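You operate a simulated robot arm through the tools that you are given. There is no shell and no other tool. Be economical: measure what you need, move in short steps, check, and stop when the job is done.

Carry out the task below with a simulated two-armed robot. There is one attempt and no reset: what you move stays moved.

JOB
Secure the green tote of knobs on the cart with the load bar.
Fine: push the tote to the handle end, loosen the knob, slide the bar up against the tote, tighten the knob and raise the side flap. The cart stays braked.
Where things are to end (x, y in the base frame): green tote within 0.02 m of [0.6, 0.36].

Only the result counts: the job must be done as asked and must still hold three seconds after the hand-in. Knocking over, shifting, dropping, spilling or breaking anything else fails it.

ROBOT AND FRAMES
Two 7-joint arms with two-finger parallel grippers on one trunk, on a base that drives. Base frame: it is fixed to the floor where the robot stands at the start and does not move with it; the origin is under the middle of the robot, x ahead of it, y to its left, z up; the surface under the hand at the start is at about z = 0.8. Readings come in m, degrees, newtons and seconds.
The left shoulder is at the start at [0.068, 0.174, 1.2], the right one opposite. With the tool pointing down near the work surface each hand reaches from about 0.1 to 0.68 m from the robot's upright axis, wherever it stands, measured 20 degrees to its own side. Places, roughly: cart [0.6, 0.2, 0.5]; clamp knob of the load bar [0.7, -0.1, 0.9]; side flap of the cart [0.3, 0.2, 0.8]; yellow load bar [0.6, -0.1, 0.8]. Payload 3.6 kg a hand.
The TCP of each hand is the grasp point between the finger pads, 0.03 m short of the fingertips. In the tool frame z runs along the fingers and y along their closing line. Largest opening 0.11 m; finger width 0.02, thickness 0.01; the body of the gripper, 0.048 by 0.112 m, starts 0.055 m behind the TCP.
Orientation is told as [roll, pitch, yaw] about the base's x, y, z axes, in that order, counted from this pose: with the fingers straight down and closing along the base's y, the tool's x points along the base's -x, its y along +y and its z along -z.

CONTROLS
- The arms move only by the tool arm_command. It takes "left_commands", "right_commands" or both (then of equal length, played together; a hand with none holds still); each is a list of rows, each a list of 3 entries, a list of its own where there are three numbers: the shift along the tool's x, y, z in units of 150 mm (1.0 is 150 mm), then the turn, a rotation vector about the tool's x, y, z in units of 90 degrees (1.0 is 90 degrees), then the gripper command, from -1 (fully open) to 1 (shut), values between in proportion. In form: [[[x, y, z], [rx, ry, rz], claw], ...]. A call has 1 to 10 rows; each row is the pose to reach, as a shift and turn from the pose commanded when the call began, along the tool's axes at that moment. A call with a number of a shift or a turn outside -1 to 1 is refused whole. Rows are played at 5 a second. More than 0.05 m and 8.6 degrees between two rows, or a gripper value outside its range, and nothing of the call is played. A pose out of reach is approached as far as the arm can. The call stops where the force on the tool passes 40 N (or 10 N more than at its start, if that is more) or the arm is blocked; 0.2 s more then pass. The fingers move at their own pace (about 0.153 m/s each) and stop on an object; they squeeze with about 43 N. The grip force told is the motor's: it shows also when the fingers shut on nothing. Time passes only in rows, and 0.2 s behind the last, so rows that repeat a pose let the fingers close. The reply holds the time, the measured pose of the TCP, the force on the tool along the base axes, the opening and the grip force, in the units named above and with some noise, with the torque about the TCP (base axes, N m) and any sound that the robot's microphone picked up.
- Cameras (640 x 400 px; columns grow to the right, rows downward): "scene" is now at [0.15, 0.0272, 1.3603]; the picture's right is [0.35, -0.94, -0.00], its down [-0.66, -0.24, -0.71] and it looks along [0.67, 0.25, -0.70] (base axes); focal length 214 px, centre (320, 200). "left" rides on the left gripper at [0.073, -0.017, -0.103] in its tool frame; the picture's right is [0.23, 0.97, 0.00], its down [-0.76, 0.18, -0.62] and it looks along [-0.61, 0.14, 0.78] (tool axes); focal length 222 px, centre (320, 200). "right" rides on the right gripper at [0.072, 0.017, -0.103] in its tool frame; the picture's right is [-0.23, 0.97, 0.00], its down [-0.76, -0.18, -0.62] and it looks along [-0.61, -0.14, 0.78] (tool axes); focal length 222 px, centre (320, 200).
- camera(camera): a new picture of that camera. It takes no simulated time.
- lift_body(by): slides the trunk up (or, below 0, down) by that many m; the arms and the scene camera ride with it, the base frame stays. It gives what a move gives, with no picture.
- drive_base(legs): drives the robot by 1 to 6 legs, each [ahead, left, turn to the left] in m, m and degrees, along the robot's own axes; the way and the turn of a leg run together, so that a leg with both is an arc; at most 1.5 m and 180 degrees a leg. The arms and the cameras ride along, it lands a little off, and it stops where it bumps. It gives what a move gives.
- head_to(pan, tilt): turns the head with the scene camera to pan (to the left, within 86 degrees either way) and tilt (down, from -29 to 69), counted from straight ahead of the robot. It gives what a move gives.
- locate(camera, pixels): for up to 12 pixels [column, row] of the newest picture of that camera ("zoom" is the newest enlarged one), the place [x, y, z] in the base frame of the surface seen there, good to about 0.003 m. It takes no simulated time.
- close_up(camera, box): a new picture of the part [left, top, right, bottom] of that camera's present view, enlarged. It takes no simulated time.
- finish_job(): hands the job in; it is judged then, once.

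Work in short steps. Measure before you move; look again where a grasp or a placing could have gone wrong, and mend it. You have 80 turns and 70 pictures in all, those below and enlarged ones among them. Open the grippers and draw the arms clear of the work before you hand the job in, unless the task says otherwise; then end with one line.

The tools are called after "Emit:" as a command line: name --argument value ..., lists and objects as JSON in quotes. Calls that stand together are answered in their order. arm_command: Moves the arms, as the interface text tells. Its arguments: {"type":"object","properties":{"left_commands":{"type":"array"},"right_commands":{"type":"array"}},"required":[]} The other tools are called the same way: lift_body (by) slides the trunk up or down; drive_base (legs) drives the base; head_to (pan, tilt) turns the head that bears the scene camera; camera (camera) takes a picture; locate (camera, pixels) gives the place of the surface under pixels of a picture; close_up (camera, box) takes an enlarged picture of a part of a camera's view; finish_job () hands the job in.

At the start:

```text
time_s: 0.0
left_tool_pos: [0.4703, 0.3181, 1.222]
left_tool_rot: [0.0, 0.1, 0.1]
left_ft_force: [0.2, -0.4, 0.3]
left_ft_torque: [-0.01, 0.03, -0.01]
left_opening: 0.1101
left_finger_force: 0.0
right_tool_pos: [0.3973, -0.1093, 1.2035]
right_tool_rot: [0.0, 0.1, 0.0]
right_ft_force: [0.1, 0.5, 0.3]
right_ft_torque: [0.0, 0.0, 0.01]
right_opening: 0.1101
right_finger_force: 0.0
trunk travel left (down, up): [-0.316, 0.447]
robot x, y, heading: [-0.0024, -0.0039, 0.3]
head pan, tilt: [20.2, 44.7]
```

scene: 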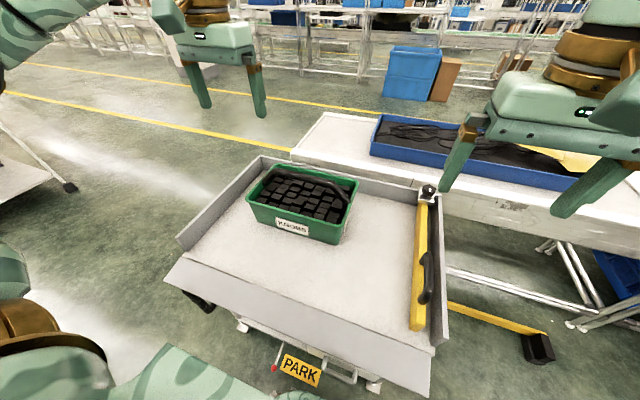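
right: 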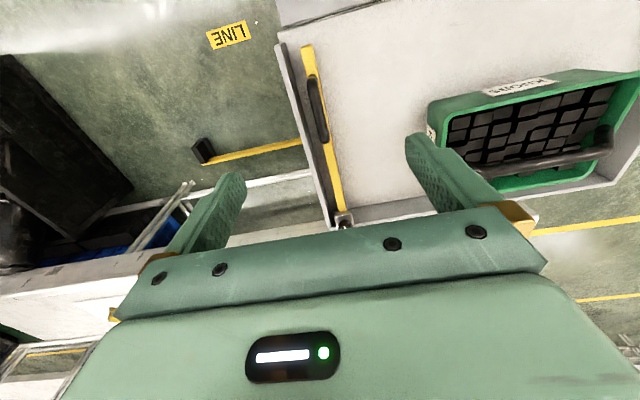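
left: 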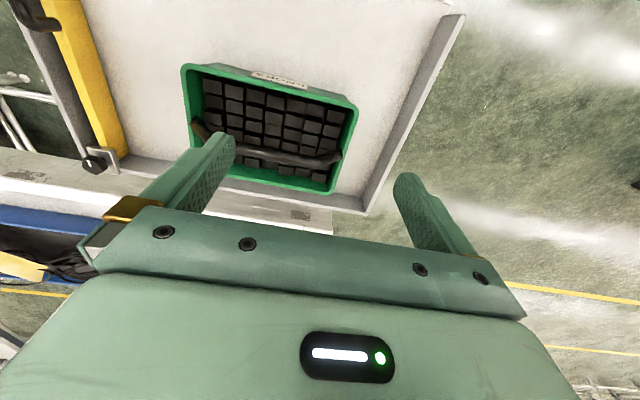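

The scene picture shows the tote around (300,205), the bar from (420,200) to (417,325), the knob at (428,190) and the lowered flap along (290,320). I measure these first.

Emit:
locate --camera "scene" --pixels '[[250, 203], [339, 240], [355, 180], [268, 166], [428, 190], [421, 205], [416, 325], [428, 275], [180, 240], [262, 160], [440, 195], [300, 260]]'

Emit:
locate --camera "scene" --pixels '[[168, 280], [428, 390], [200, 255], [432, 345], [300, 340], [320, 185], [437, 340], [293, 225], [380, 250], [435, 230], [300, 368], [300, 320]]'

Emit:
close_up --camera "scene" --box '[380, 170, 480, 350]'

Emit:
close_up --camera "scene" --box '[150, 150, 460, 400]'

```text
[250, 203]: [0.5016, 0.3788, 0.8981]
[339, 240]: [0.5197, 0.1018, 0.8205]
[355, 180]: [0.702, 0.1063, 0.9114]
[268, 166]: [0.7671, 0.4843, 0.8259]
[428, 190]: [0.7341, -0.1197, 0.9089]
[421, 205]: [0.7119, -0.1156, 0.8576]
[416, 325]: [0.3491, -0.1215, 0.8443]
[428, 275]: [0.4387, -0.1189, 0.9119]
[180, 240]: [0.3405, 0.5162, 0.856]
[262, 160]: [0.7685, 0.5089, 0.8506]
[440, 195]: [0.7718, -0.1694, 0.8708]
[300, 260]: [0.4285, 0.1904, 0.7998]
```

```text
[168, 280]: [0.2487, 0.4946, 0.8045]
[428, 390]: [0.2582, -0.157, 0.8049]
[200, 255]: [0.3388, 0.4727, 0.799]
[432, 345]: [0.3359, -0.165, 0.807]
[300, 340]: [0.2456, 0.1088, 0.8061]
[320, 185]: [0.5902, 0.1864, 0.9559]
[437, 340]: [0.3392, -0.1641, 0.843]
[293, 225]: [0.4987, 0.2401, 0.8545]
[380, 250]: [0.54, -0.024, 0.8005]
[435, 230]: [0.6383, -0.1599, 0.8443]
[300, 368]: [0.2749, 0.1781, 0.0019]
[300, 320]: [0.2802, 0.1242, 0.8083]
```

```text
2.22 times, centred on (430, 260) of scene
```

zoom: 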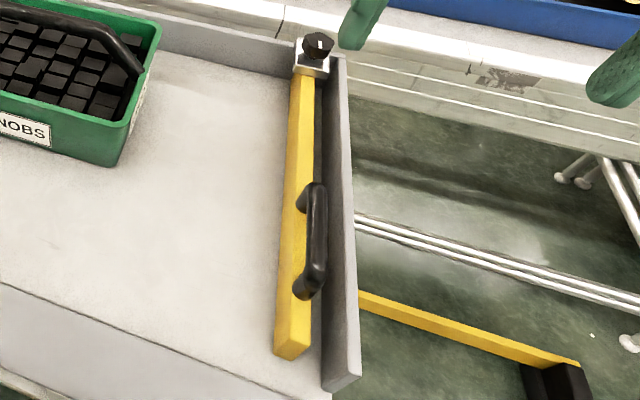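

```text
1.60 times, centred on (305, 275) of scene
```

zoom: 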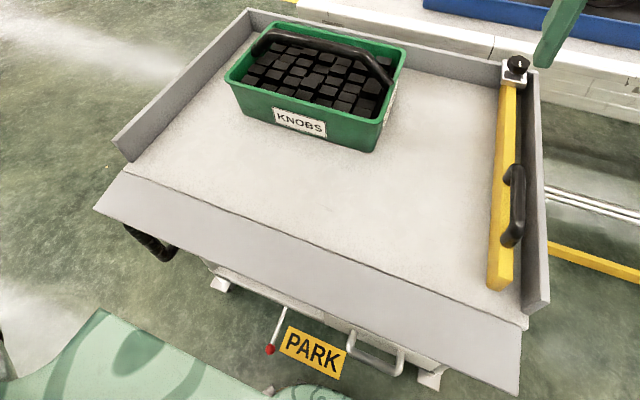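

The tote spans about x 0.50–0.71, y 0.10–0.385, so it must go about +0.12 in y. The knob at x=0.734 is just beyond reach, so I look down to check the room ahead of the base.

Emit:
head_to --pan 0 --tilt 69

Emit:
camera --camera "scene"

Emit:
locate --camera "right" --pixels '[[345, 222], [310, 50], [342, 208], [312, 85], [325, 140]]'

Emit:
close_up --camera "right" --box '[260, 30, 400, 240]'

```text
time_s: 0.9
left_tool_pos: [0.4703, 0.3183, 1.2232]
left_tool_rot: [0.0, -0.1, 0.1]
left_ft_force: [-0.2, 1.0, 0.6]
left_ft_torque: [0.01, 0.01, 0.01]
left_opening: 0.11
left_finger_force: 0.0
right_tool_pos: [0.3972, -0.1092, 1.2034]
right_tool_rot: [0.0, 0.1, 0.0]
right_ft_force: [0.1, 0.3, 0.1]
right_ft_torque: [0.0, 0.02, -0.01]
right_opening: 0.1099
right_finger_force: 0.1
trunk travel left (down, up): [-0.316, 0.447]
robot x, y, heading: [0.0027, -0.0007, 0.1]
head pan, tilt: [0.0, 68.8]
```

```text
64 pictures are left
```

scene: 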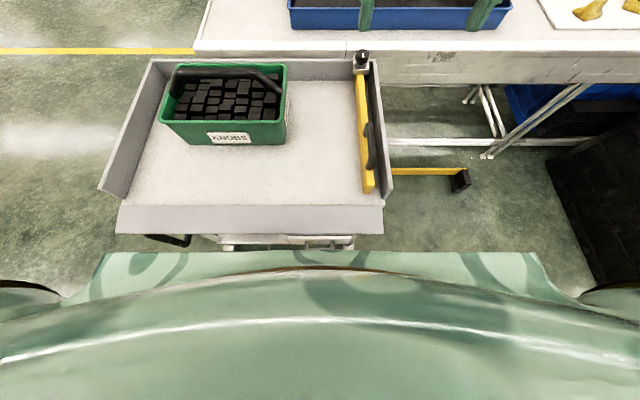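

```text
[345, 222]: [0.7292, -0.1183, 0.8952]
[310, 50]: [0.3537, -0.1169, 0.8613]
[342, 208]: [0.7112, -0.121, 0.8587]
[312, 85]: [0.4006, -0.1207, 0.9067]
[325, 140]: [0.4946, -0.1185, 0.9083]
```

```text
1.90 times, centred on (330, 135) of right
```

zoom: 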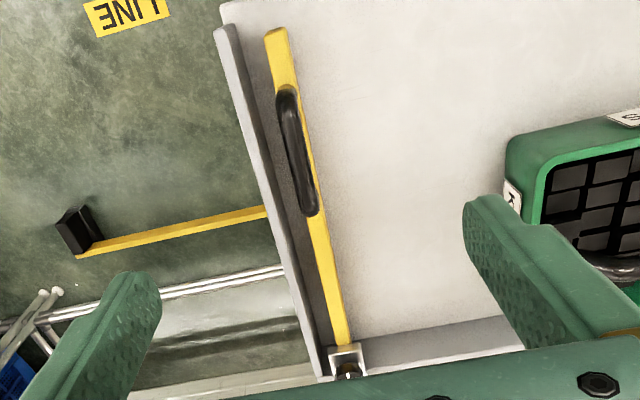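

The body front shows at rows 250–270; I measure how far it sticks out, and the cart's lower structure.

Emit:
locate --camera "scene" --pixels '[[320, 262], [200, 256], [500, 256], [320, 275], [320, 300], [240, 245], [340, 246], [170, 238], [130, 235], [60, 310], [382, 234], [250, 239]]'

Emit:
close_up --camera "scene" --box '[100, 180, 420, 380]'

```text
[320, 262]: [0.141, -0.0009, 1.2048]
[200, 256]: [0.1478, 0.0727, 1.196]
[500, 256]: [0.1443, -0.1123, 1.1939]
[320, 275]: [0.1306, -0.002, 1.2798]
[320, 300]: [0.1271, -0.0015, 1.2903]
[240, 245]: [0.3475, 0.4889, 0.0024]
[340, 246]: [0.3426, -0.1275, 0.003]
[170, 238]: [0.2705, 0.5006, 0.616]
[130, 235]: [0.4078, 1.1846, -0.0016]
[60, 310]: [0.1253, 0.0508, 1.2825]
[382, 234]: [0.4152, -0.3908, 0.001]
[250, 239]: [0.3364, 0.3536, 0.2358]
```

```text
2.00 times, centred on (260, 280) of scene
```

zoom: 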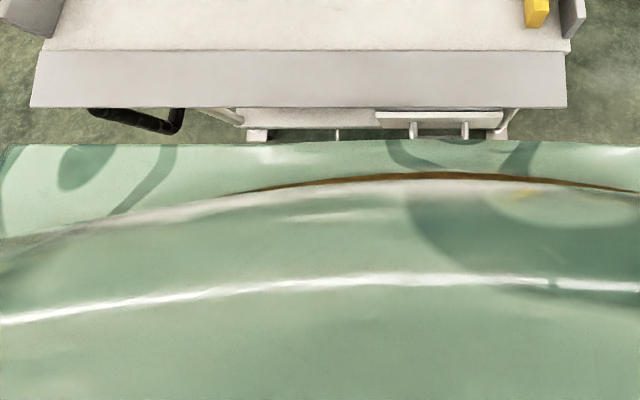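

The chest front is at x≈0.147 and the floor sign/brake lever sits below, so I leave the base alone for now. First the push: I turn the left hand 85° so its two fingers spread along x, moving it to the -y side of the tote, high up, while the right hand moves away.

Emit:
arm_command --left_commands '[[[-0.087, -0.1, 0], [0, 0, -0.0944], -0.8], [[-0.173, -0.2, 0], [0, 0, -0.1888], -0.8], [[-0.26, -0.3, 0], [0, 0, -0.2832], -0.8], [[-0.347, -0.4, 0], [0, 0, -0.3776], -0.8], [[-0.433, -0.5, 0], [0, 0, -0.472], -0.8], [[-0.52, -0.6, 0], [0, 0, -0.5664], -0.8], [[-0.607, -0.7, 0], [0, 0, -0.6608], -0.8], [[-0.693, -0.8, 0], [0, 0, -0.7552], -0.8], [[-0.78, -0.9, 0], [0, 0, -0.8496], -0.8], [[-0.867, -1.0, 0], [0, 0, -0.944], -0.8]]' --right_commands '[[[0, -0.1, 0], [0, 0, 0], -1], [[0, -0.2, 0], [0, 0, 0], -1], [[0, -0.3, 0], [0, 0, 0], -1], [[0, -0.4, 0], [0, 0, 0], -1], [[0, -0.5, 0], [0, 0, 0], -1], [[0, -0.6, 0], [0, 0, 0], -1], [[0, -0.7, 0], [0, 0, 0], -1], [[0, -0.8, 0], [0, 0, 0], -1], [[0, -0.8, 0], [0, 0, 0], -1], [[0, -0.8, 0], [0, 0, 0], -1]]'

Emit:
camera --camera "scene"

Emit:
camera --camera "left"

```text
time_s: 3.1
left_tool_pos: [0.6006, 0.1661, 1.2242]
left_tool_rot: [0.0, 0.0, 85.1]
left_ft_force: [-0.1, 0.3, -1.0]
left_ft_torque: [0.04, -0.01, -0.04]
left_opening: 0.0993
left_finger_force: 0.0
right_tool_pos: [0.3982, -0.2294, 1.204]
right_tool_rot: [0.1, 0.1, 0.1]
right_ft_force: [0.4, -0.7, -0.4]
right_ft_torque: [0.0, -0.01, 0.0]
right_opening: 0.1104
right_finger_force: 0.0
trunk travel left (down, up): [-0.316, 0.447]
robot x, y, heading: [-0.0036, -0.0007, -0.1]
head pan, tilt: [0.0, 68.8]
```

```text
61 pictures are left
```

scene: 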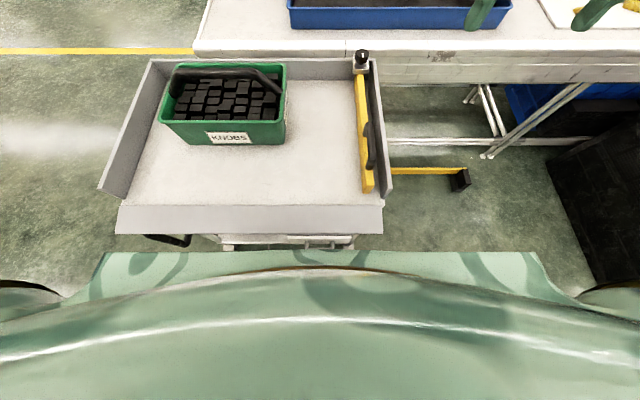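

```text
60 pictures are left
```

left: 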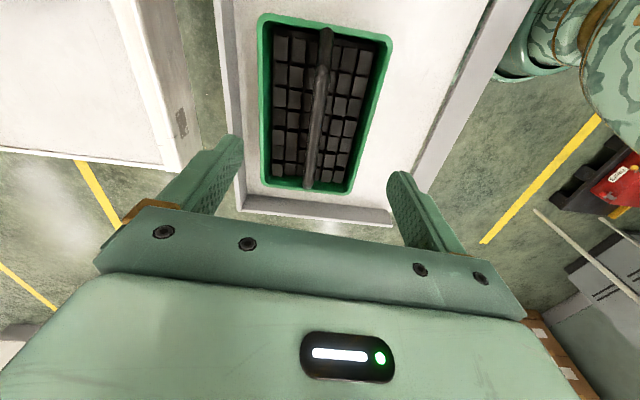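

The left camera shows the tote rim corners at (260,17), (391,42), (350,191), (265,184). I measure these and the end wall.

Emit:
locate --camera "left" --pixels '[[262, 20], [389, 43], [350, 189], [266, 183], [325, 32], [309, 186], [318, 75], [320, 214], [266, 80], [325, 100], [300, 24], [300, 189]]'

Emit:
locate --camera "scene" --pixels '[[284, 122], [163, 124], [286, 66], [285, 144], [128, 140], [287, 95]]'

```text
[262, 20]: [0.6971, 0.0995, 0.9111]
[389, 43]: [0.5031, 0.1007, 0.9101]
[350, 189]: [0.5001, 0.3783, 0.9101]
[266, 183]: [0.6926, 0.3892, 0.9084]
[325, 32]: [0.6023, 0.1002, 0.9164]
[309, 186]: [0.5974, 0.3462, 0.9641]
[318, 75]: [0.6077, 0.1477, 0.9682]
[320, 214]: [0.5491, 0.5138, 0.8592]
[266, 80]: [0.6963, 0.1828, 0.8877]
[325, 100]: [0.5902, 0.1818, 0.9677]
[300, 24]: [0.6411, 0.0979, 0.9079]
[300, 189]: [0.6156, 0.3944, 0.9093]
```

```text
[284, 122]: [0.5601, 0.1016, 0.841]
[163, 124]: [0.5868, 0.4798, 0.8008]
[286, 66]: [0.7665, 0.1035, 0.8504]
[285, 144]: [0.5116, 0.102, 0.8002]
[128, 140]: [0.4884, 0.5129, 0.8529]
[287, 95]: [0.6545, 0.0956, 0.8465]
```

The tote spans y 0.095–0.393 with centre 0.243, so it needs +0.117. The left hand moves to y=0.05 and starts down.

Emit:
arm_command --left_commands '[[[0.257, -0.022, 0], [0, 0, -0.018], -0.8], [[0.513, -0.044, 0], [0, 0, -0.036], -0.8], [[0.77, -0.066, 0], [0, 0, -0.054], -0.8], [[0.77, -0.066, 0.25], [0, 0, -0.054], -0.8], [[0.77, -0.066, 0.5], [0, 0, -0.054], -0.8], [[0.77, -0.066, 0.75], [0, 0, -0.054], -0.8], [[0.77, -0.066, 1.0], [0, 0, -0.054], -0.8], [[0.77, -0.066, 1.0], [0, 0, -0.054], -0.8]]'

```text
time_s: 4.9
left_tool_pos: [0.6002, 0.0512, 1.0728]
left_tool_rot: [0.0, -0.1, 89.9]
left_ft_force: [0.1, 0.6, -0.2]
left_ft_torque: [-0.01, 0.02, -0.02]
left_opening: 0.099
left_finger_force: 0.0
right_tool_pos: [0.3953, -0.2285, 1.203]
right_tool_rot: [0.0, -0.1, 0.0]
right_ft_force: [-0.1, 0.8, 0.9]
right_ft_torque: [0.01, -0.03, 0.0]
right_opening: 0.1102
right_finger_force: 0.1
trunk travel left (down, up): [-0.316, 0.447]
robot x, y, heading: [-0.0014, -0.004, -0.1]
head pan, tilt: [0.0, 68.8]
```

Clear so far; further down 0.15 m.

Emit:
arm_command --left_commands '[[[0, 0, 0.3], [0, 0, 0], -0.8], [[0, 0, 0.6], [0, 0, 0], -0.8], [[0, 0, 0.85], [0, 0, 0], -0.8], [[0, 0, 1.0], [0, 0, 0], -0.8]]'

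Emit:
arm_command --left_commands '[[[0, 0, 0.18], [0, 0, 0], -0.8], [[-0.1, 0, 0.18], [0, 0, 0], -0.8], [[-0.2, 0, 0.18], [0, 0, 0], -0.8], [[-0.27, 0, 0.18], [0, 0, 0], -0.8], [[-0.34, 0, 0.18], [0, 0, 0], -0.8], [[-0.41, 0, 0.18], [0, 0, 0], -0.8], [[-0.48, 0, 0.18], [0, 0, 0], -0.8], [[-0.55, 0, 0.18], [0, 0, 0], -0.8]]'

Emit:
camera --camera "scene"

```text
time_s: 5.9
left_tool_pos: [0.5993, 0.0538, 0.9213]
left_tool_rot: [-0.1, 0.0, 89.9]
left_ft_force: [-0.7, 0.1, 0.4]
left_ft_torque: [-0.01, 0.0, -0.01]
left_opening: 0.0992
left_finger_force: 0.1
right_tool_pos: [0.3972, -0.2288, 1.2029]
right_tool_rot: [0.0, 0.1, 0.0]
right_ft_force: [-0.2, -0.5, 0.1]
right_ft_torque: [0.01, -0.01, -0.01]
right_opening: 0.1099
right_finger_force: 0.1
trunk travel left (down, up): [-0.316, 0.447]
robot x, y, heading: [-0.0042, -0.0006, 0.1]
head pan, tilt: [0.0, 68.8]
```

```text
time_s: 7.7
left_tool_pos: [0.6011, 0.1354, 0.8957]
left_tool_rot: [-0.1, 0.0, 89.9]
left_ft_force: [-0.8, -3.1, 0.1]
left_ft_torque: [0.02, -0.01, 0.06]
left_opening: 0.0996
left_finger_force: 0.9
right_tool_pos: [0.3966, -0.2289, 1.204]
right_tool_rot: [0.1, 0.2, 0.0]
right_ft_force: [-0.3, -0.1, 0.3]
right_ft_torque: [-0.02, 0.03, -0.02]
right_opening: 0.1098
right_finger_force: 0.0
trunk travel left (down, up): [-0.316, 0.447]
robot x, y, heading: [0.0001, -0.003, -0.0]
head pan, tilt: [0.0, 68.8]
```

```text
59 pictures are left
```

scene: 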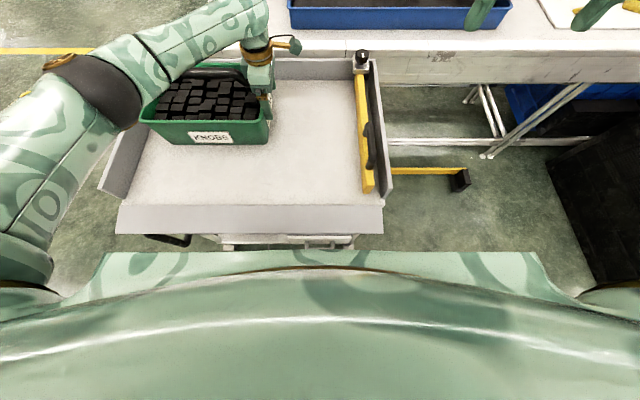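

The tote slides smoothly with about 3 N. I push on until the TCP is at about y=0.20.

Emit:
arm_command --left_commands '[[[-0.07, 0, 0], [0, 0, 0], -0.8], [[-0.14, 0, 0], [0, 0, 0], -0.8], [[-0.21, 0, 0], [0, 0, 0], -0.8], [[-0.28, 0, 0], [0, 0, 0], -0.8], [[-0.35, 0, 0], [0, 0, 0], -0.8], [[-0.39, 0, 0], [0, 0, 0], -0.8], [[-0.43, 0, 0], [0, 0, 0], -0.8]]'

Emit:
camera --camera "left"

```text
time_s: 9.3
left_tool_pos: [0.6021, 0.1988, 0.8956]
left_tool_rot: [0.0, 0.0, 89.9]
left_ft_force: [-0.2, -2.2, -1.4]
left_ft_torque: [-0.04, -0.08, 0.14]
left_opening: 0.099
left_finger_force: 0.1
right_tool_pos: [0.3961, -0.2282, 1.2035]
right_tool_rot: [0.0, 0.0, 0.0]
right_ft_force: [0.8, 0.0, -0.6]
right_ft_torque: [-0.02, -0.03, 0.0]
right_opening: 0.1098
right_finger_force: 0.0
trunk travel left (down, up): [-0.316, 0.447]
robot x, y, heading: [-0.0005, -0.0016, -0.0]
head pan, tilt: [0.0, 68.8]
```

```text
58 pictures are left
```

left: 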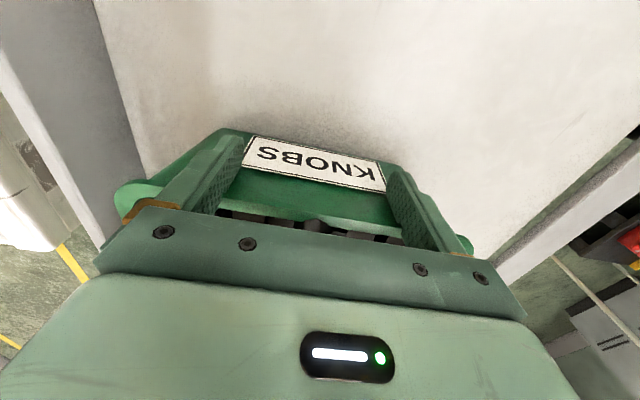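

Not yet against the wall; I push 4 mm more in small steps.

Emit:
arm_command --left_commands '[[[-0.013, 0, 0], [0, 0, 0], -0.8], [[-0.027, 0, 0], [0, 0, 0], -0.8]]'

```text
time_s: 9.9
left_tool_pos: [0.6012, 0.2032, 0.8955]
left_tool_rot: [0.0, 0.1, 89.8]
left_ft_force: [-0.1, -3.2, 0.7]
left_ft_torque: [0.0, 0.01, -0.06]
left_opening: 0.0992
left_finger_force: 0.2
right_tool_pos: [0.3961, -0.2291, 1.2039]
right_tool_rot: [0.0, 0.1, 0.0]
right_ft_force: [-0.1, 0.4, 0.7]
right_ft_torque: [-0.02, -0.03, -0.02]
right_opening: 0.1099
right_finger_force: 0.1
trunk travel left (down, up): [-0.316, 0.447]
robot x, y, heading: [-0.0023, 0.0006, 0.1]
head pan, tilt: [0.0, 68.8]
```

Still ~3 N; I back off and raise the hand to measure where the tote is.

Emit:
arm_command --left_commands '[[[0.15, 0, 0], [0, 0, 0], -0.8], [[0.3, 0, 0], [0, 0, 0], -0.8], [[0.3, 0, -0.3], [0, 0, 0], -0.8], [[0.3, 0, -0.6], [0, 0, 0], -0.8], [[0.3, 0, -0.9], [0, 0, 0], -0.8], [[0.3, 0, -1.0], [0, 0, 0], -0.8]]'

Emit:
camera --camera "left"

```text
time_s: 11.3
left_tool_pos: [0.6002, 0.1587, 1.0473]
left_tool_rot: [0.0, 0.0, 89.9]
left_ft_force: [0.6, 0.3, 0.3]
left_ft_torque: [0.0, -0.01, -0.02]
left_opening: 0.099
left_finger_force: 0.0
right_tool_pos: [0.3972, -0.229, 1.2037]
right_tool_rot: [0.0, 0.1, 0.0]
right_ft_force: [0.0, -0.2, 0.4]
right_ft_torque: [-0.01, 0.02, -0.05]
right_opening: 0.1102
right_finger_force: 0.0
trunk travel left (down, up): [-0.316, 0.447]
robot x, y, heading: [-0.0005, 0.001, 0.1]
head pan, tilt: [0.0, 68.8]
```

```text
57 pictures are left
```

left: 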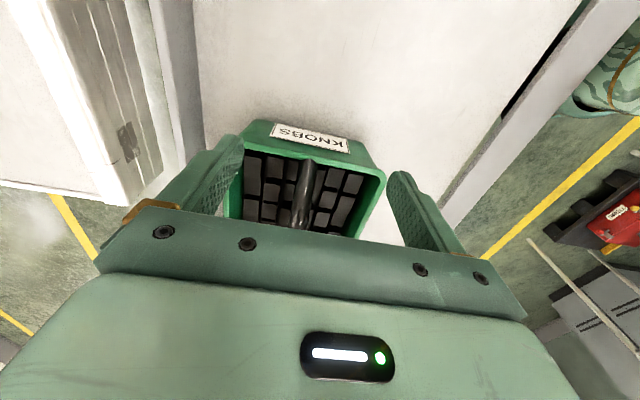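

The near rim runs (248,146)–(383,173); I measure it and take a scene view panned left for the far end.

Emit:
locate --camera "left" --pixels '[[249, 147], [280, 153], [350, 165], [381, 173], [310, 160]]'

Emit:
head_to --pan 25 --tilt 50

Emit:
camera --camera "scene"

```text
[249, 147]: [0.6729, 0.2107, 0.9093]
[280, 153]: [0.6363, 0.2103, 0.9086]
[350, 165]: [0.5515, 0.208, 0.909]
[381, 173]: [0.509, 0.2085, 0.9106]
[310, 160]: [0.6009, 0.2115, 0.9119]
```

```text
time_s: 12.2
left_tool_pos: [0.6006, 0.1576, 1.047]
left_tool_rot: [-0.1, 0.1, 89.8]
left_ft_force: [-0.7, 0.0, 0.3]
left_ft_torque: [-0.01, 0.01, 0.0]
left_opening: 0.099
left_finger_force: 0.0
right_tool_pos: [0.397, -0.228, 1.2033]
right_tool_rot: [0.0, 0.2, 0.0]
right_ft_force: [-0.2, 0.3, -0.9]
right_ft_torque: [0.01, -0.01, 0.0]
right_opening: 0.1101
right_finger_force: 0.1
trunk travel left (down, up): [-0.316, 0.447]
robot x, y, heading: [-0.0026, 0.0027, -0.1]
head pan, tilt: [25.0, 50.0]
```

```text
56 pictures are left
```

scene: 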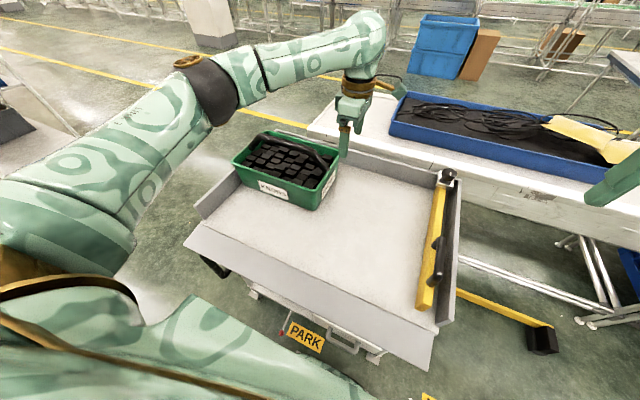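

The tote's near rim is at y≈0.210, so its centre is ≈0.36. Before driving forward for the knob I pitch the right hand back to look with its camera at the gap between robot base and cart.

Emit:
arm_command --right_commands '[[[0, 0, 0], [0, 0.09, 0], -1], [[0, 0, 0], [0, 0.18, 0], -1], [[0, 0, 0], [0, 0.27, 0], -1], [[0, 0, 0], [0, 0.36, 0], -1], [[0, 0, 0], [0, 0.45, 0], -1], [[0, 0, 0], [0, 0.54, 0], -1], [[0, 0, 0], [0, 0.63, 0], -1]]'

Emit:
camera --camera "right"

```text
time_s: 13.8
left_tool_pos: [0.6013, 0.1588, 1.0469]
left_tool_rot: [0.1, 0.0, 89.9]
left_ft_force: [0.5, -0.6, 0.4]
left_ft_torque: [0.01, 0.0, 0.03]
left_opening: 0.0989
left_finger_force: 0.1
right_tool_pos: [0.3286, -0.177, 1.1909]
right_tool_rot: [0.0, 57.0, -0.2]
right_ft_force: [-0.2, -0.1, 0.9]
right_ft_torque: [-0.01, -0.02, 0.04]
right_opening: 0.1099
right_finger_force: 0.0
right hand out of reach, approached as far as the arm can: row 3, 4, 5, 6, 7
trunk travel left (down, up): [-0.316, 0.447]
robot x, y, heading: [-0.0001, 0.0014, -0.3]
head pan, tilt: [25.0, 50.0]
```

```text
55 pictures are left
```

right: 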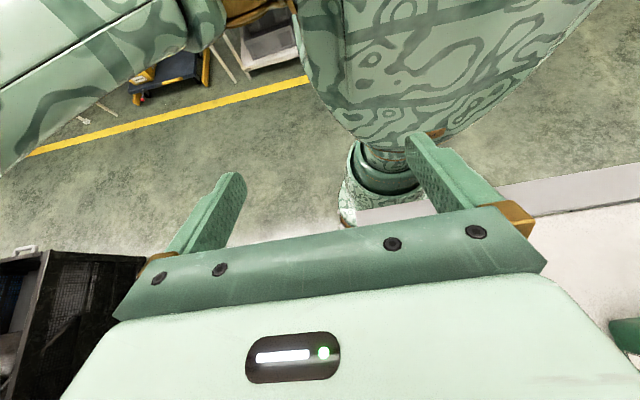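

The base column shows at about (375,185); I measure its front edge against the flap at (360,215).

Emit:
locate --camera "right" --pixels '[[350, 205], [345, 222], [375, 198], [390, 200], [365, 170], [355, 185], [360, 218], [400, 210], [342, 200], [320, 220]]'

Emit:
close_up --camera "right" --box '[300, 120, 440, 240]'

```text
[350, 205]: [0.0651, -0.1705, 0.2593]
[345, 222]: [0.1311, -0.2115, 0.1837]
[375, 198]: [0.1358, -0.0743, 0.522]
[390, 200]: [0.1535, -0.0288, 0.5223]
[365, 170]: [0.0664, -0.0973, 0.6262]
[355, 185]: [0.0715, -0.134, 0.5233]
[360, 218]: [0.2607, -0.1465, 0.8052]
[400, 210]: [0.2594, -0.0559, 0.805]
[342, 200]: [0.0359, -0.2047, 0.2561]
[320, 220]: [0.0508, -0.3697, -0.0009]
```

```text
3.33 times, centred on (370, 180) of right
```

zoom: 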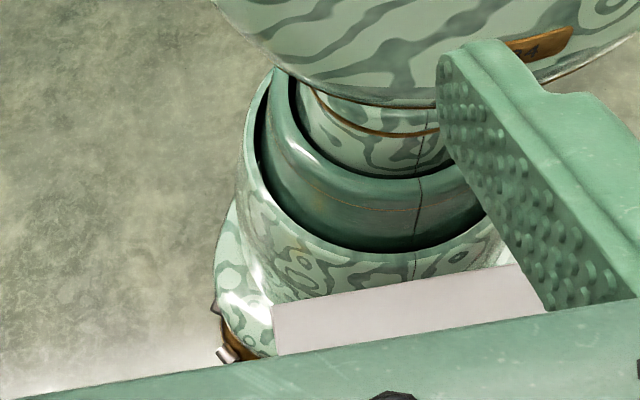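

The base is round with radius ≈0.25, leaving little room to drive forward. But turning on the spot to the left brings the right shoulder forward, which puts the knob in reach. I first restore the right hand and draw the left hand back and up.

Emit:
arm_command --right_commands '[[[0, 0, 0], [0, -0.09, 0], -1], [[0, 0, 0], [0, -0.18, 0], -1], [[0, 0, 0], [0, -0.27, 0], -1], [[0, 0, 0], [0, -0.36, 0], -1], [[0, 0, 0], [0, -0.45, 0], -1], [[0, 0, 0], [0, -0.54, 0], -1], [[0, 0, 0], [0, -0.63, 0], -1]]' --left_commands '[[[0, 0, -0.25], [0, 0, 0], -0.8], [[0, 0, -0.5], [0, 0, 0], -0.8], [[0, 0, -0.75], [0, 0, 0], -0.8], [[0, 0, -1.0], [0, 0, 0], -0.8], [[-0.2, 0.3, -1.0], [0, 0, 0], -0.8], [[-0.4, 0.6, -1.0], [0, 0, 0], -0.8], [[-0.6, 0.9, -1.0], [0, 0, 0], -0.8]]'

Emit:
locate --camera "scene" --pixels '[[283, 333], [305, 338], [340, 340], [374, 358], [210, 265], [250, 290]]'

Emit:
drive_base --legs '[[0, 0, 45]]'

Emit:
head_to --pan -50 --tilt 50

Emit:
camera --camera "scene"

```text
refused: row 5 steps farther than a row can; nothing moved
```

```text
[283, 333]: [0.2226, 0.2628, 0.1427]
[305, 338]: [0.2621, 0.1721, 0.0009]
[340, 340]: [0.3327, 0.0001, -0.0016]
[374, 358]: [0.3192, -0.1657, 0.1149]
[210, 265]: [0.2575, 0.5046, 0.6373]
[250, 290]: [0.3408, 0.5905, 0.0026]
```

```text
time_s: 16.2
left_tool_pos: [0.3169, 0.5323, 1.0476]
left_tool_rot: [0.0, 0.0, 134.4]
left_ft_force: [-0.6, -0.1, 0.2]
left_ft_torque: [0.02, 0.04, 0.0]
left_opening: 0.0989
left_finger_force: 0.0
right_tool_pos: [0.3573, 0.1043, 1.1923]
right_tool_rot: [0.0, 56.7, 44.4]
right_ft_force: [0.3, 0.7, 0.3]
right_ft_torque: [-0.02, 0.02, 0.03]
right_opening: 0.1101
right_finger_force: 0.1
trunk travel left (down, up): [-0.316, 0.447]
robot x, y, heading: [-0.0027, 0.0013, 44.8]
head pan, tilt: [25.0, 50.0]
```

```text
time_s: 17.7
left_tool_pos: [0.3177, 0.5332, 1.0468]
left_tool_rot: [0.0, 0.0, 134.5]
left_ft_force: [0.2, -0.1, -0.2]
left_ft_torque: [-0.01, -0.01, -0.01]
left_opening: 0.0991
left_finger_force: 0.1
right_tool_pos: [0.3584, 0.1048, 1.1914]
right_tool_rot: [0.2, 56.7, 44.4]
right_ft_force: [1.0, 0.4, 0.2]
right_ft_torque: [0.01, -0.04, -0.03]
right_opening: 0.1101
right_finger_force: 0.1
trunk travel left (down, up): [-0.316, 0.447]
robot x, y, heading: [0.0011, -0.0023, 44.5]
head pan, tilt: [-50.0, 50.0]
```

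```text
53 pictures are left
```

scene: 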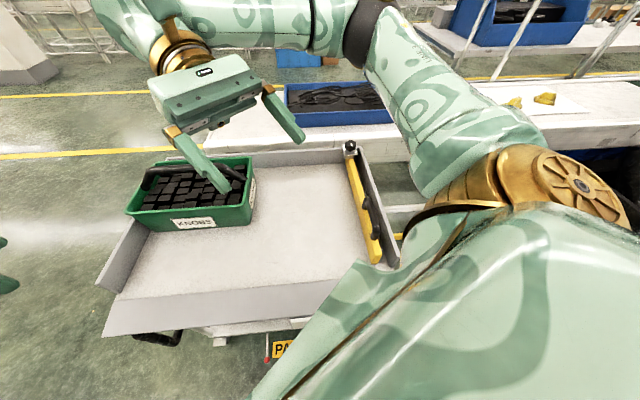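

The turn worked and nothing was touched. Now I unpitch the right hand.

Emit:
arm_command --right_commands '[[[0, 0, 0], [0, -0.09, 0], -1], [[0, 0, 0], [0, -0.18, 0], -1], [[0, 0, 0], [0, -0.27, 0], -1], [[0, 0, 0], [0, -0.36, 0], -1], [[0, 0, 0], [0, -0.45, 0], -1], [[0, 0, 0], [0, -0.54, 0], -1], [[0, 0, 0], [0, -0.63, 0], -1]]'

Emit:
close_up --camera "scene" --box '[310, 130, 410, 270]'

```text
time_s: 19.3
left_tool_pos: [0.3174, 0.5337, 1.0474]
left_tool_rot: [0.0, 0.0, 134.4]
left_ft_force: [0.2, -0.2, 0.5]
left_ft_torque: [-0.01, 0.01, 0.02]
left_opening: 0.099
left_finger_force: 0.0
right_tool_pos: [0.3579, 0.1044, 1.1941]
right_tool_rot: [0.2, -0.2, 44.5]
right_ft_force: [0.3, -0.2, 0.6]
right_ft_torque: [-0.02, 0.02, -0.01]
right_opening: 0.11
right_finger_force: 0.0
trunk travel left (down, up): [-0.316, 0.447]
robot x, y, heading: [0.0022, -0.0007, 44.4]
head pan, tilt: [-50.0, 50.0]
```

```text
2.86 times, centred on (360, 200) of scene
```

zoom: 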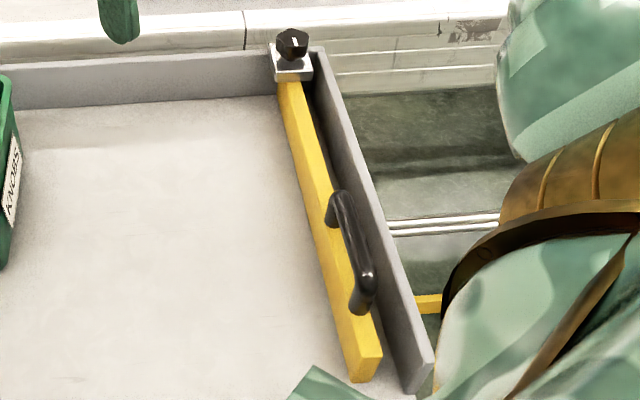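

I move the right hand toward the knob in high steps, turning it to yaw 0.

Emit:
arm_command --right_commands '[[[-0.04, -0.16, 0], [0, 0, 0.082], -1], [[-0.08, -0.33, 0], [0, 0, 0.165], -1], [[-0.12, -0.5, 0], [0, 0, 0.247], -1], [[-0.16, -0.66, 0], [0, 0, 0.33], -1], [[-0.2, -0.83, 0], [0, 0, 0.412], -1], [[-0.25, -1.0, 0], [0, 0, 0.494], -1]]'

```text
time_s: 20.7
left_tool_pos: [0.3166, 0.5335, 1.0475]
left_tool_rot: [0.0, 0.0, 134.4]
left_ft_force: [-0.2, 0.1, 0.4]
left_ft_torque: [0.02, 0.03, 0.0]
left_opening: 0.0987
left_finger_force: 0.0
right_tool_pos: [0.4908, 0.0228, 1.1926]
right_tool_rot: [-0.1, 0.2, -0.2]
right_ft_force: [0.4, 0.4, 0.0]
right_ft_torque: [0.0, 0.01, -0.01]
right_opening: 0.1098
right_finger_force: 0.1
trunk travel left (down, up): [-0.316, 0.447]
robot x, y, heading: [-0.002, -0.0003, 44.6]
head pan, tilt: [-50.0, 50.0]
```

Axes are now standard. On to about [0.64,-0.119,1.10].

Emit:
arm_command --right_commands '[[[-0.2, -0.19, 0.12], [0, 0, 0], -1], [[-0.4, -0.38, 0.24], [0, 0, 0], -1], [[-0.6, -0.57, 0.36], [0, 0, 0], -1], [[-0.8, -0.76, 0.48], [0, 0, 0], -1], [[-1.0, -0.945, 0.6], [0, 0, 0], -1]]'

Emit:
camera --camera "right"

```text
time_s: 21.9
left_tool_pos: [0.3171, 0.5338, 1.0463]
left_tool_rot: [-0.1, 0.0, 134.3]
left_ft_force: [0.0, -0.1, 0.6]
left_ft_torque: [-0.01, -0.02, -0.02]
left_opening: 0.0987
left_finger_force: 0.0
right_tool_pos: [0.6269, -0.1067, 1.1027]
right_tool_rot: [0.3, 0.4, 0.0]
right_ft_force: [0.2, -0.3, 0.2]
right_ft_torque: [-0.02, -0.01, 0.02]
right_opening: 0.1099
right_finger_force: 0.1
right hand out of reach, approached as far as the arm can: row 5
trunk travel left (down, up): [-0.316, 0.447]
robot x, y, heading: [0.0012, -0.0003, 44.3]
head pan, tilt: [-50.0, 50.0]
```

```text
51 pictures are left
```

right: 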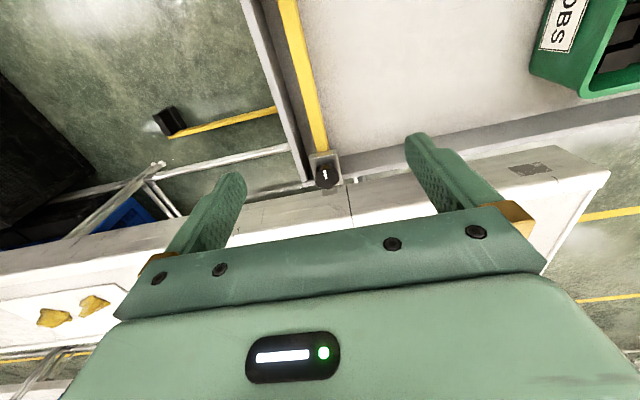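

The reach is limited this high up; lower down it should be longer. I close up on the knob and measure it.

Emit:
close_up --camera "right" --box '[290, 145, 360, 205]'

Emit:
locate --camera "right" --pixels '[[326, 174], [318, 180], [335, 180], [323, 160], [330, 188], [338, 160]]'

Emit:
arm_command --right_commands '[[[0, 0, 0.3], [0, 0, 0], -1], [[0, 0, 0.6], [0, 0, 0], -1], [[0, 0, 0.85], [0, 0, 0], -1], [[-0.2, 0, 0.85], [0, 0, 0], -1], [[-0.4, 0, 0.85], [0, 0, 0], -1], [[-0.62, 0, 0.85], [0, 0, 0], -1]]'

Emit:
camera --camera "right"

```text
6.67 times, centred on (325, 175) of right
```

zoom: 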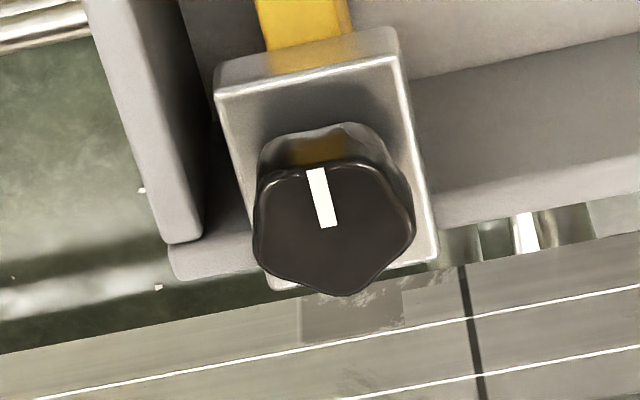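

```text
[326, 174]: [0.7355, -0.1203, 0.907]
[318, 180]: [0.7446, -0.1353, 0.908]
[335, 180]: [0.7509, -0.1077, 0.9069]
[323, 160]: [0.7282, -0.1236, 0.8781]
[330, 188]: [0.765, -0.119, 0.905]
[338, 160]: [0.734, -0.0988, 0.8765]
```

```text
time_s: 23.3
left_tool_pos: [0.3169, 0.5346, 1.0475]
left_tool_rot: [0.0, -0.1, 134.4]
left_ft_force: [0.1, 0.6, 0.4]
left_ft_torque: [-0.02, -0.03, 0.0]
left_opening: 0.0989
left_finger_force: 0.1
right_tool_pos: [0.7332, -0.1158, 0.973]
right_tool_rot: [0.0, 0.0, -0.1]
right_ft_force: [0.5, -0.2, 0.8]
right_ft_torque: [0.03, 0.02, -0.01]
right_opening: 0.1098
right_finger_force: 0.0
trunk travel left (down, up): [-0.316, 0.447]
robot x, y, heading: [0.0022, 0.002, 44.6]
head pan, tilt: [-50.0, 50.0]
```

```text
49 pictures are left
```

right: 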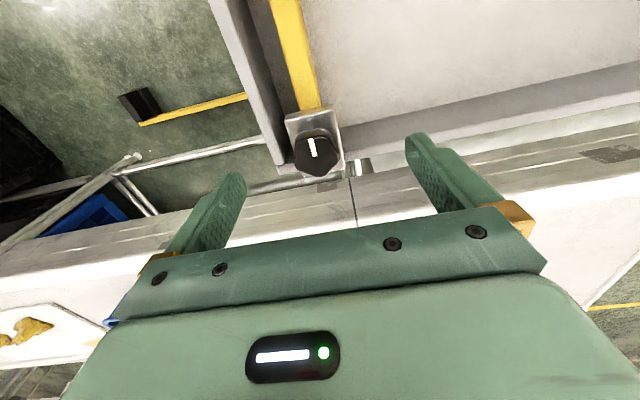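

Good, the hand is at [0.733,-0.116,0.973]. I measure the knob top at about (315,152).

Emit:
close_up --camera "right" --box '[280, 100, 360, 190]'

Emit:
locate --camera "right" --pixels '[[316, 150], [297, 160], [336, 158], [320, 175], [310, 138], [316, 158]]'

```text
4.44 times, centred on (320, 145) of right
```

zoom: 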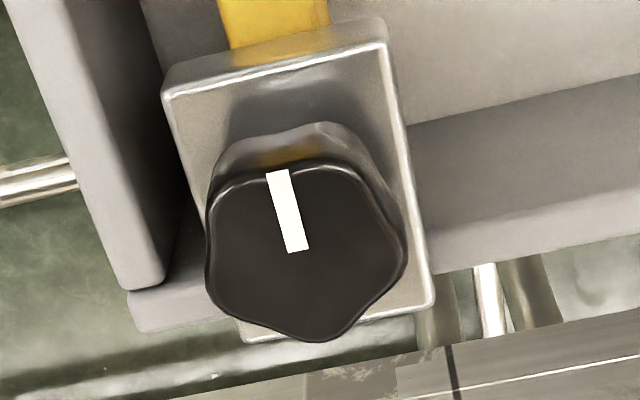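

```text
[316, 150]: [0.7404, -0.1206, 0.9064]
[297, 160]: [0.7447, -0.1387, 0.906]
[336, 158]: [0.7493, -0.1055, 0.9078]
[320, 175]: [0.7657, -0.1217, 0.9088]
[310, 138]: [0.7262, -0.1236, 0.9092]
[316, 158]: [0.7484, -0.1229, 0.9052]
```

The knob is centred at ≈[0.746,-0.121], top z 0.907, Ø≈0.043, on a block with top z≈0.877. I lower to z=0.912 around it and close.

Emit:
arm_command --right_commands '[[[-0.087, -0.035, 0.1], [0, 0, 0], -1], [[-0.087, -0.035, 0.3], [0, 0, 0], -1], [[-0.087, -0.035, 0.407], [0, 0, 0], -1], [[-0.087, -0.035, 0.407], [0, 0, 0], -1]]'

Emit:
camera --camera "right"

```text
time_s: 24.3
left_tool_pos: [0.3172, 0.5331, 1.047]
left_tool_rot: [0.0, -0.1, 134.4]
left_ft_force: [-0.2, 0.0, -0.3]
left_ft_torque: [-0.03, -0.01, 0.03]
left_opening: 0.0991
left_finger_force: 0.1
right_tool_pos: [0.7437, -0.1223, 0.9134]
right_tool_rot: [-0.1, 0.0, 0.0]
right_ft_force: [-0.7, 0.0, 0.4]
right_ft_torque: [0.0, 0.02, 0.01]
right_opening: 0.1098
right_finger_force: 0.1
trunk travel left (down, up): [-0.316, 0.447]
robot x, y, heading: [-0.0042, -0.0011, 44.7]
head pan, tilt: [-50.0, 50.0]
```

```text
47 pictures are left
```

right: 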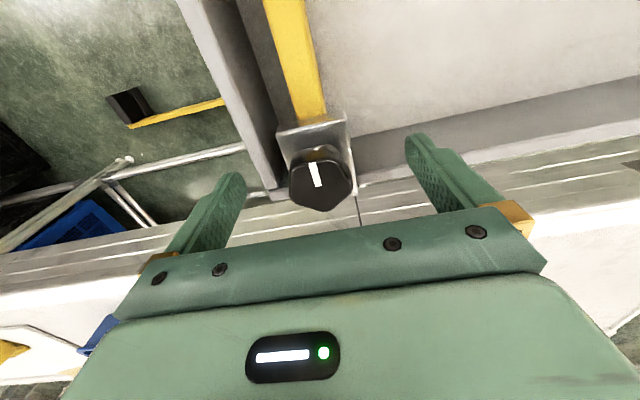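

The knob at (320,180) sits between the fingers. I close on it.

Emit:
arm_command --right_commands '[[[0, 0, 0], [0, 0, 0], 0.0], [[0, 0, 0], [0, 0, 0], 1], [[0, 0, 0], [0, 0, 0], 1], [[0, 0, 0], [0, 0, 0], 1]]'

Emit:
arm_command --right_commands '[[[0, 0, 0], [0, 0, -0.09], 1], [[0, 0, 0], [0, 0, -0.18], 1], [[0, 0, 0], [0, 0, -0.27], 1]]'

Emit:
camera --camera "right"

```text
time_s: 25.3
left_tool_pos: [0.3164, 0.5329, 1.0466]
left_tool_rot: [0.0, 0.0, 134.4]
left_ft_force: [-0.4, -0.6, -0.3]
left_ft_torque: [0.0, -0.03, 0.0]
left_opening: 0.0992
left_finger_force: 0.1
right_tool_pos: [0.7437, -0.1233, 0.9143]
right_tool_rot: [0.0, 0.0, -0.1]
right_ft_force: [1.6, -3.5, 3.1]
right_ft_torque: [-0.36, 0.08, -0.02]
right_opening: 0.0392
right_finger_force: 44.8
trunk travel left (down, up): [-0.316, 0.447]
robot x, y, heading: [0.0013, 0.0007, 44.5]
head pan, tilt: [-50.0, 50.0]
```

```text
time_s: 26.0
left_tool_pos: [0.3214, 0.5327, 1.0472]
left_tool_rot: [0.0, 0.0, 134.2]
left_ft_force: [0.2, 0.1, -0.2]
left_ft_torque: [-0.01, -0.01, 0.03]
left_opening: 0.0989
left_finger_force: 0.0
right_tool_pos: [0.745, -0.1234, 0.9132]
right_tool_rot: [-0.5, -0.1, 4.2]
right_ft_force: [5.6, -11.0, 0.1]
right_ft_torque: [-0.16, 0.51, -0.04]
right_opening: 0.04
right_finger_force: 45.4
right hand out of reach, approached as far as the arm can: row 1, 2, 3
trunk travel left (down, up): [-0.316, 0.447]
robot x, y, heading: [0.0012, -0.0026, 44.0]
head pan, tilt: [-50.0, 50.0]
stopped in row 3 (right hand): the force on the tool passed its limit at 43 N (the readings are from after the stop); the commanded pose is now the measured one
```

```text
46 pictures are left
```

right: 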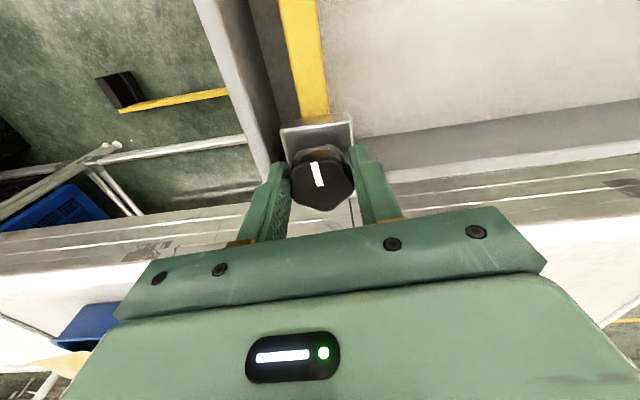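

The twist to +yaw is limited by reach, and the numbers suggest the wrist is above the shoulder, so raising the trunk should help. I release and raise the hand clear first.

Emit:
arm_command --right_commands '[[[0, 0, 0], [0, 0, 0], -1], [[0, 0, 0], [0, 0, 0], -1], [[0, 0, -0.2], [0, 0, 0], -1], [[0, 0, -0.4], [0, 0, 0], -1]]'

Emit:
lift_body --by 0.2

Emit:
drive_base --legs '[[0, 0, 12]]'

```text
time_s: 27.0
left_tool_pos: [0.321, 0.5312, 1.0462]
left_tool_rot: [0.0, 0.0, 134.2]
left_ft_force: [0.3, 0.0, -1.6]
left_ft_torque: [-0.01, 0.01, 0.0]
left_opening: 0.0989
left_finger_force: 0.0
right_tool_pos: [0.7403, -0.1199, 0.9553]
right_tool_rot: [-0.2, -0.2, 4.4]
right_ft_force: [-0.1, -0.2, -0.2]
right_ft_torque: [0.02, 0.02, 0.0]
right_opening: 0.1101
right_finger_force: 0.0
right hand out of reach, approached as far as the arm can: row 4
trunk travel left (down, up): [-0.316, 0.447]
robot x, y, heading: [0.0025, 0.001, 44.2]
head pan, tilt: [-50.0, 50.0]
```

```text
time_s: 29.1
left_tool_pos: [0.3194, 0.5319, 1.2465]
left_tool_rot: [0.0, -0.1, 134.3]
left_ft_force: [0.7, 0.6, 0.2]
left_ft_torque: [0.02, -0.02, -0.01]
left_opening: 0.099
left_finger_force: 0.2
right_tool_pos: [0.73, -0.1301, 1.2012]
right_tool_rot: [3.9, -5.0, 4.2]
right_ft_force: [1.4, -0.1, -0.4]
right_ft_torque: [-0.01, -0.03, -0.01]
right_opening: 0.1102
right_finger_force: 0.0
trunk travel left (down, up): [-0.516, 0.247]
robot x, y, heading: [0.002, -0.0037, 44.5]
head pan, tilt: [-50.0, 50.0]
```

```text
time_s: 30.3
left_tool_pos: [0.2009, 0.5871, 1.2473]
left_tool_rot: [0.0, 0.0, 146.3]
left_ft_force: [-0.1, 0.1, -0.9]
left_ft_torque: [-0.02, 0.0, 0.0]
left_opening: 0.099
left_finger_force: 0.1
right_tool_pos: [0.7412, 0.0258, 1.2006]
right_tool_rot: [3.9, -5.1, 16.3]
right_ft_force: [-0.3, -0.3, 0.4]
right_ft_torque: [0.0, -0.03, 0.03]
right_opening: 0.1098
right_finger_force: 0.0
trunk travel left (down, up): [-0.516, 0.247]
robot x, y, heading: [0.0007, 0.0029, 56.6]
head pan, tilt: [-50.0, 50.0]
```

I straighten the hand, set yaw to about 0, and move back over the knob.

Emit:
arm_command --right_commands '[[[0.05, -0.19, 0.2], [0.009, 0.011, 0.036], -1], [[0.1, -0.38, 0.4], [0.017, 0.022, 0.072], -1], [[0.146, -0.57, 0.6], [0.026, 0.033, 0.108], -1], [[0.194, -0.76, 0.8], [0.034, 0.044, 0.144], -1], [[0.243, -0.95, 1.0], [0.043, 0.0556, 0.18], -1]]'

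```text
time_s: 31.5
left_tool_pos: [0.2001, 0.5846, 1.2478]
left_tool_rot: [-0.1, -0.1, 146.2]
left_ft_force: [0.6, 0.0, 0.2]
left_ft_torque: [0.0, 0.0, 0.05]
left_opening: 0.0991
left_finger_force: 0.1
right_tool_pos: [0.751, -0.1123, 1.047]
right_tool_rot: [0.6, 0.6, 0.1]
right_ft_force: [-1.5, 0.0, 0.2]
right_ft_torque: [-0.01, 0.03, 0.0]
right_opening: 0.1099
right_finger_force: 0.1
right hand out of reach, approached as far as the arm can: row 5
trunk travel left (down, up): [-0.516, 0.247]
robot x, y, heading: [0.0013, 0.0011, 56.6]
head pan, tilt: [-50.0, 50.0]
```

I go down to z≈0.96 over the knob and test the yaw range in the air before gripping.

Emit:
arm_command --right_commands '[[[0.02, -0.04, 0.2], [0, 0, 0], -1], [[0.033, -0.06, 0.4], [0, 0, 0], -1], [[0.033, -0.06, 0.58], [0, 0, 0], -1]]'

Emit:
arm_command --right_commands '[[[0, 0, 0], [0, 0, -0.09], -1], [[0, 0, 0], [0, 0, -0.18], -1], [[0, 0, 0], [0, 0, -0.27], -1], [[0, 0, 0], [0, 0, -0.36], -1], [[0, 0, 0], [0, 0, -0.45], -1], [[0, 0, 0], [0, 0, -0.54], -1]]'

```text
time_s: 32.3
left_tool_pos: [0.2013, 0.5882, 1.247]
left_tool_rot: [0.0, 0.0, 146.3]
left_ft_force: [0.9, -0.3, 0.2]
left_ft_torque: [-0.03, 0.02, 0.01]
left_opening: 0.0989
left_finger_force: 0.0
right_tool_pos: [0.7335, -0.1194, 0.9652]
right_tool_rot: [0.5, 0.6, 0.2]
right_ft_force: [0.3, -0.5, 0.3]
right_ft_torque: [0.06, -0.01, 0.01]
right_opening: 0.1101
right_finger_force: 0.0
right hand out of reach, approached as far as the arm can: row 2, 3
trunk travel left (down, up): [-0.516, 0.247]
robot x, y, heading: [-0.0025, 0.0023, 56.4]
head pan, tilt: [-50.0, 50.0]
```

```text
time_s: 33.7
left_tool_pos: [0.2021, 0.5871, 1.2472]
left_tool_rot: [0.1, -0.1, 146.3]
left_ft_force: [0.5, -0.2, -0.3]
left_ft_torque: [0.03, 0.0, 0.02]
left_opening: 0.0988
left_finger_force: 0.1
right_tool_pos: [0.6362, -0.1054, 0.9538]
right_tool_rot: [-0.7, -0.6, 37.1]
right_ft_force: [0.7, 0.2, -0.6]
right_ft_torque: [-0.03, -0.02, 0.01]
right_opening: 0.1099
right_finger_force: 0.1
right hand out of reach, approached as far as the arm can: row 1, 2, 3, 4, 5, 6
trunk travel left (down, up): [-0.516, 0.247]
robot x, y, heading: [0.0013, 0.0007, 56.2]
head pan, tilt: [-50.0, 50.0]
```

Turning toward +yaw costs reach, while yaw ≈0 reaches fine. I test the negative yaw side.

Emit:
arm_command --right_commands '[[[0, 0, 0], [0, 0, 0.09], -1], [[0, 0, 0], [0, 0, 0.18], -1], [[0, 0, 0], [0, 0, 0.27], -1], [[0, 0, 0], [0, 0, 0.36], -1], [[-0.12, -0.12, 0], [0, 0, 0.45], -1], [[-0.24, -0.24, 0], [0, 0, 0.54], -1], [[-0.36, -0.36, 0], [0, 0, 0.63], -1], [[-0.475, -0.477, 0], [0, 0, 0.72], -1], [[-0.475, -0.477, 0], [0, 0, 0.81], -1], [[-0.475, -0.477, 0], [0, 0, 0.9], -1]]'

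```text
time_s: 35.9
left_tool_pos: [0.2016, 0.5868, 1.2484]
left_tool_rot: [0.0, 0.0, 146.3]
left_ft_force: [-0.3, -0.9, 0.4]
left_ft_torque: [0.02, 0.0, 0.0]
left_opening: 0.0991
left_finger_force: 0.1
right_tool_pos: [0.7341, -0.1195, 0.9568]
right_tool_rot: [0.5, -0.8, -44.0]
right_ft_force: [0.6, -1.0, 0.5]
right_ft_torque: [0.0, -0.01, -0.03]
right_opening: 0.1099
right_finger_force: 0.0
trunk travel left (down, up): [-0.516, 0.247]
robot x, y, heading: [0.0026, -0.0004, 56.7]
head pan, tilt: [-50.0, 50.0]
```

Negative yaw is freely reachable at the knob. I go on to about -84° and centre on the knob.

Emit:
arm_command --right_commands '[[[-0.065, 0.048, 0], [0, 0, 0.09], -1], [[-0.065, 0.048, 0], [0, 0, 0.18], -1], [[-0.065, 0.048, 0], [0, 0, 0.27], -1], [[-0.065, 0.048, 0], [0, 0, 0.36], -1], [[-0.065, 0.048, 0], [0, 0, 0.45], -1]]'

Emit:
camera --camera "right"

```text
time_s: 37.1
left_tool_pos: [0.2011, 0.587, 1.2484]
left_tool_rot: [-0.1, -0.1, 146.4]
left_ft_force: [0.4, 1.4, 0.1]
left_ft_torque: [0.03, 0.0, 0.0]
left_opening: 0.099
left_finger_force: 0.0
right_tool_pos: [0.7459, -0.1224, 0.9562]
right_tool_rot: [1.0, -0.3, -84.6]
right_ft_force: [-0.7, 0.5, -0.7]
right_ft_torque: [0.0, -0.01, -0.01]
right_opening: 0.11
right_finger_force: 0.0
trunk travel left (down, up): [-0.516, 0.247]
robot x, y, heading: [-0.0009, -0.0008, 56.2]
head pan, tilt: [-50.0, 50.0]
```

```text
45 pictures are left
```

right: 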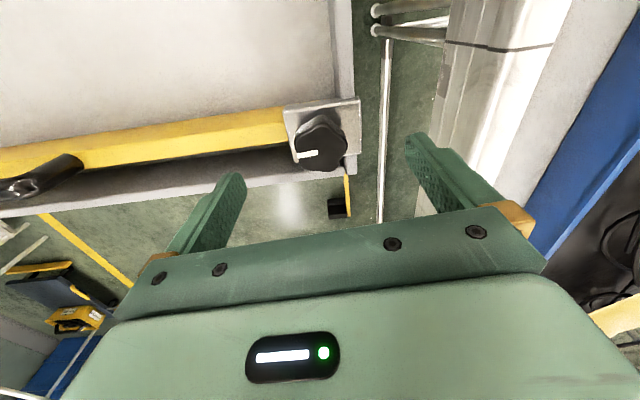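

The knob's mark still points to -x. I check the bench height near the far finger at (430,150) and knob centre.

Emit:
locate --camera "right" --pixels '[[440, 110], [470, 60], [560, 220], [320, 140], [297, 140], [346, 142], [318, 116], [318, 165], [350, 105]]'

```text
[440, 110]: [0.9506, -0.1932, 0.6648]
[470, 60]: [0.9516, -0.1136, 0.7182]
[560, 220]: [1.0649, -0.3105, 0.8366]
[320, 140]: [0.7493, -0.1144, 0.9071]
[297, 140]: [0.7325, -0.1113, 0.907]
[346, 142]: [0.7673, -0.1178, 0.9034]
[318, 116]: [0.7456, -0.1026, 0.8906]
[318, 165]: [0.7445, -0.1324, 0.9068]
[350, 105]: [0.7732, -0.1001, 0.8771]
```

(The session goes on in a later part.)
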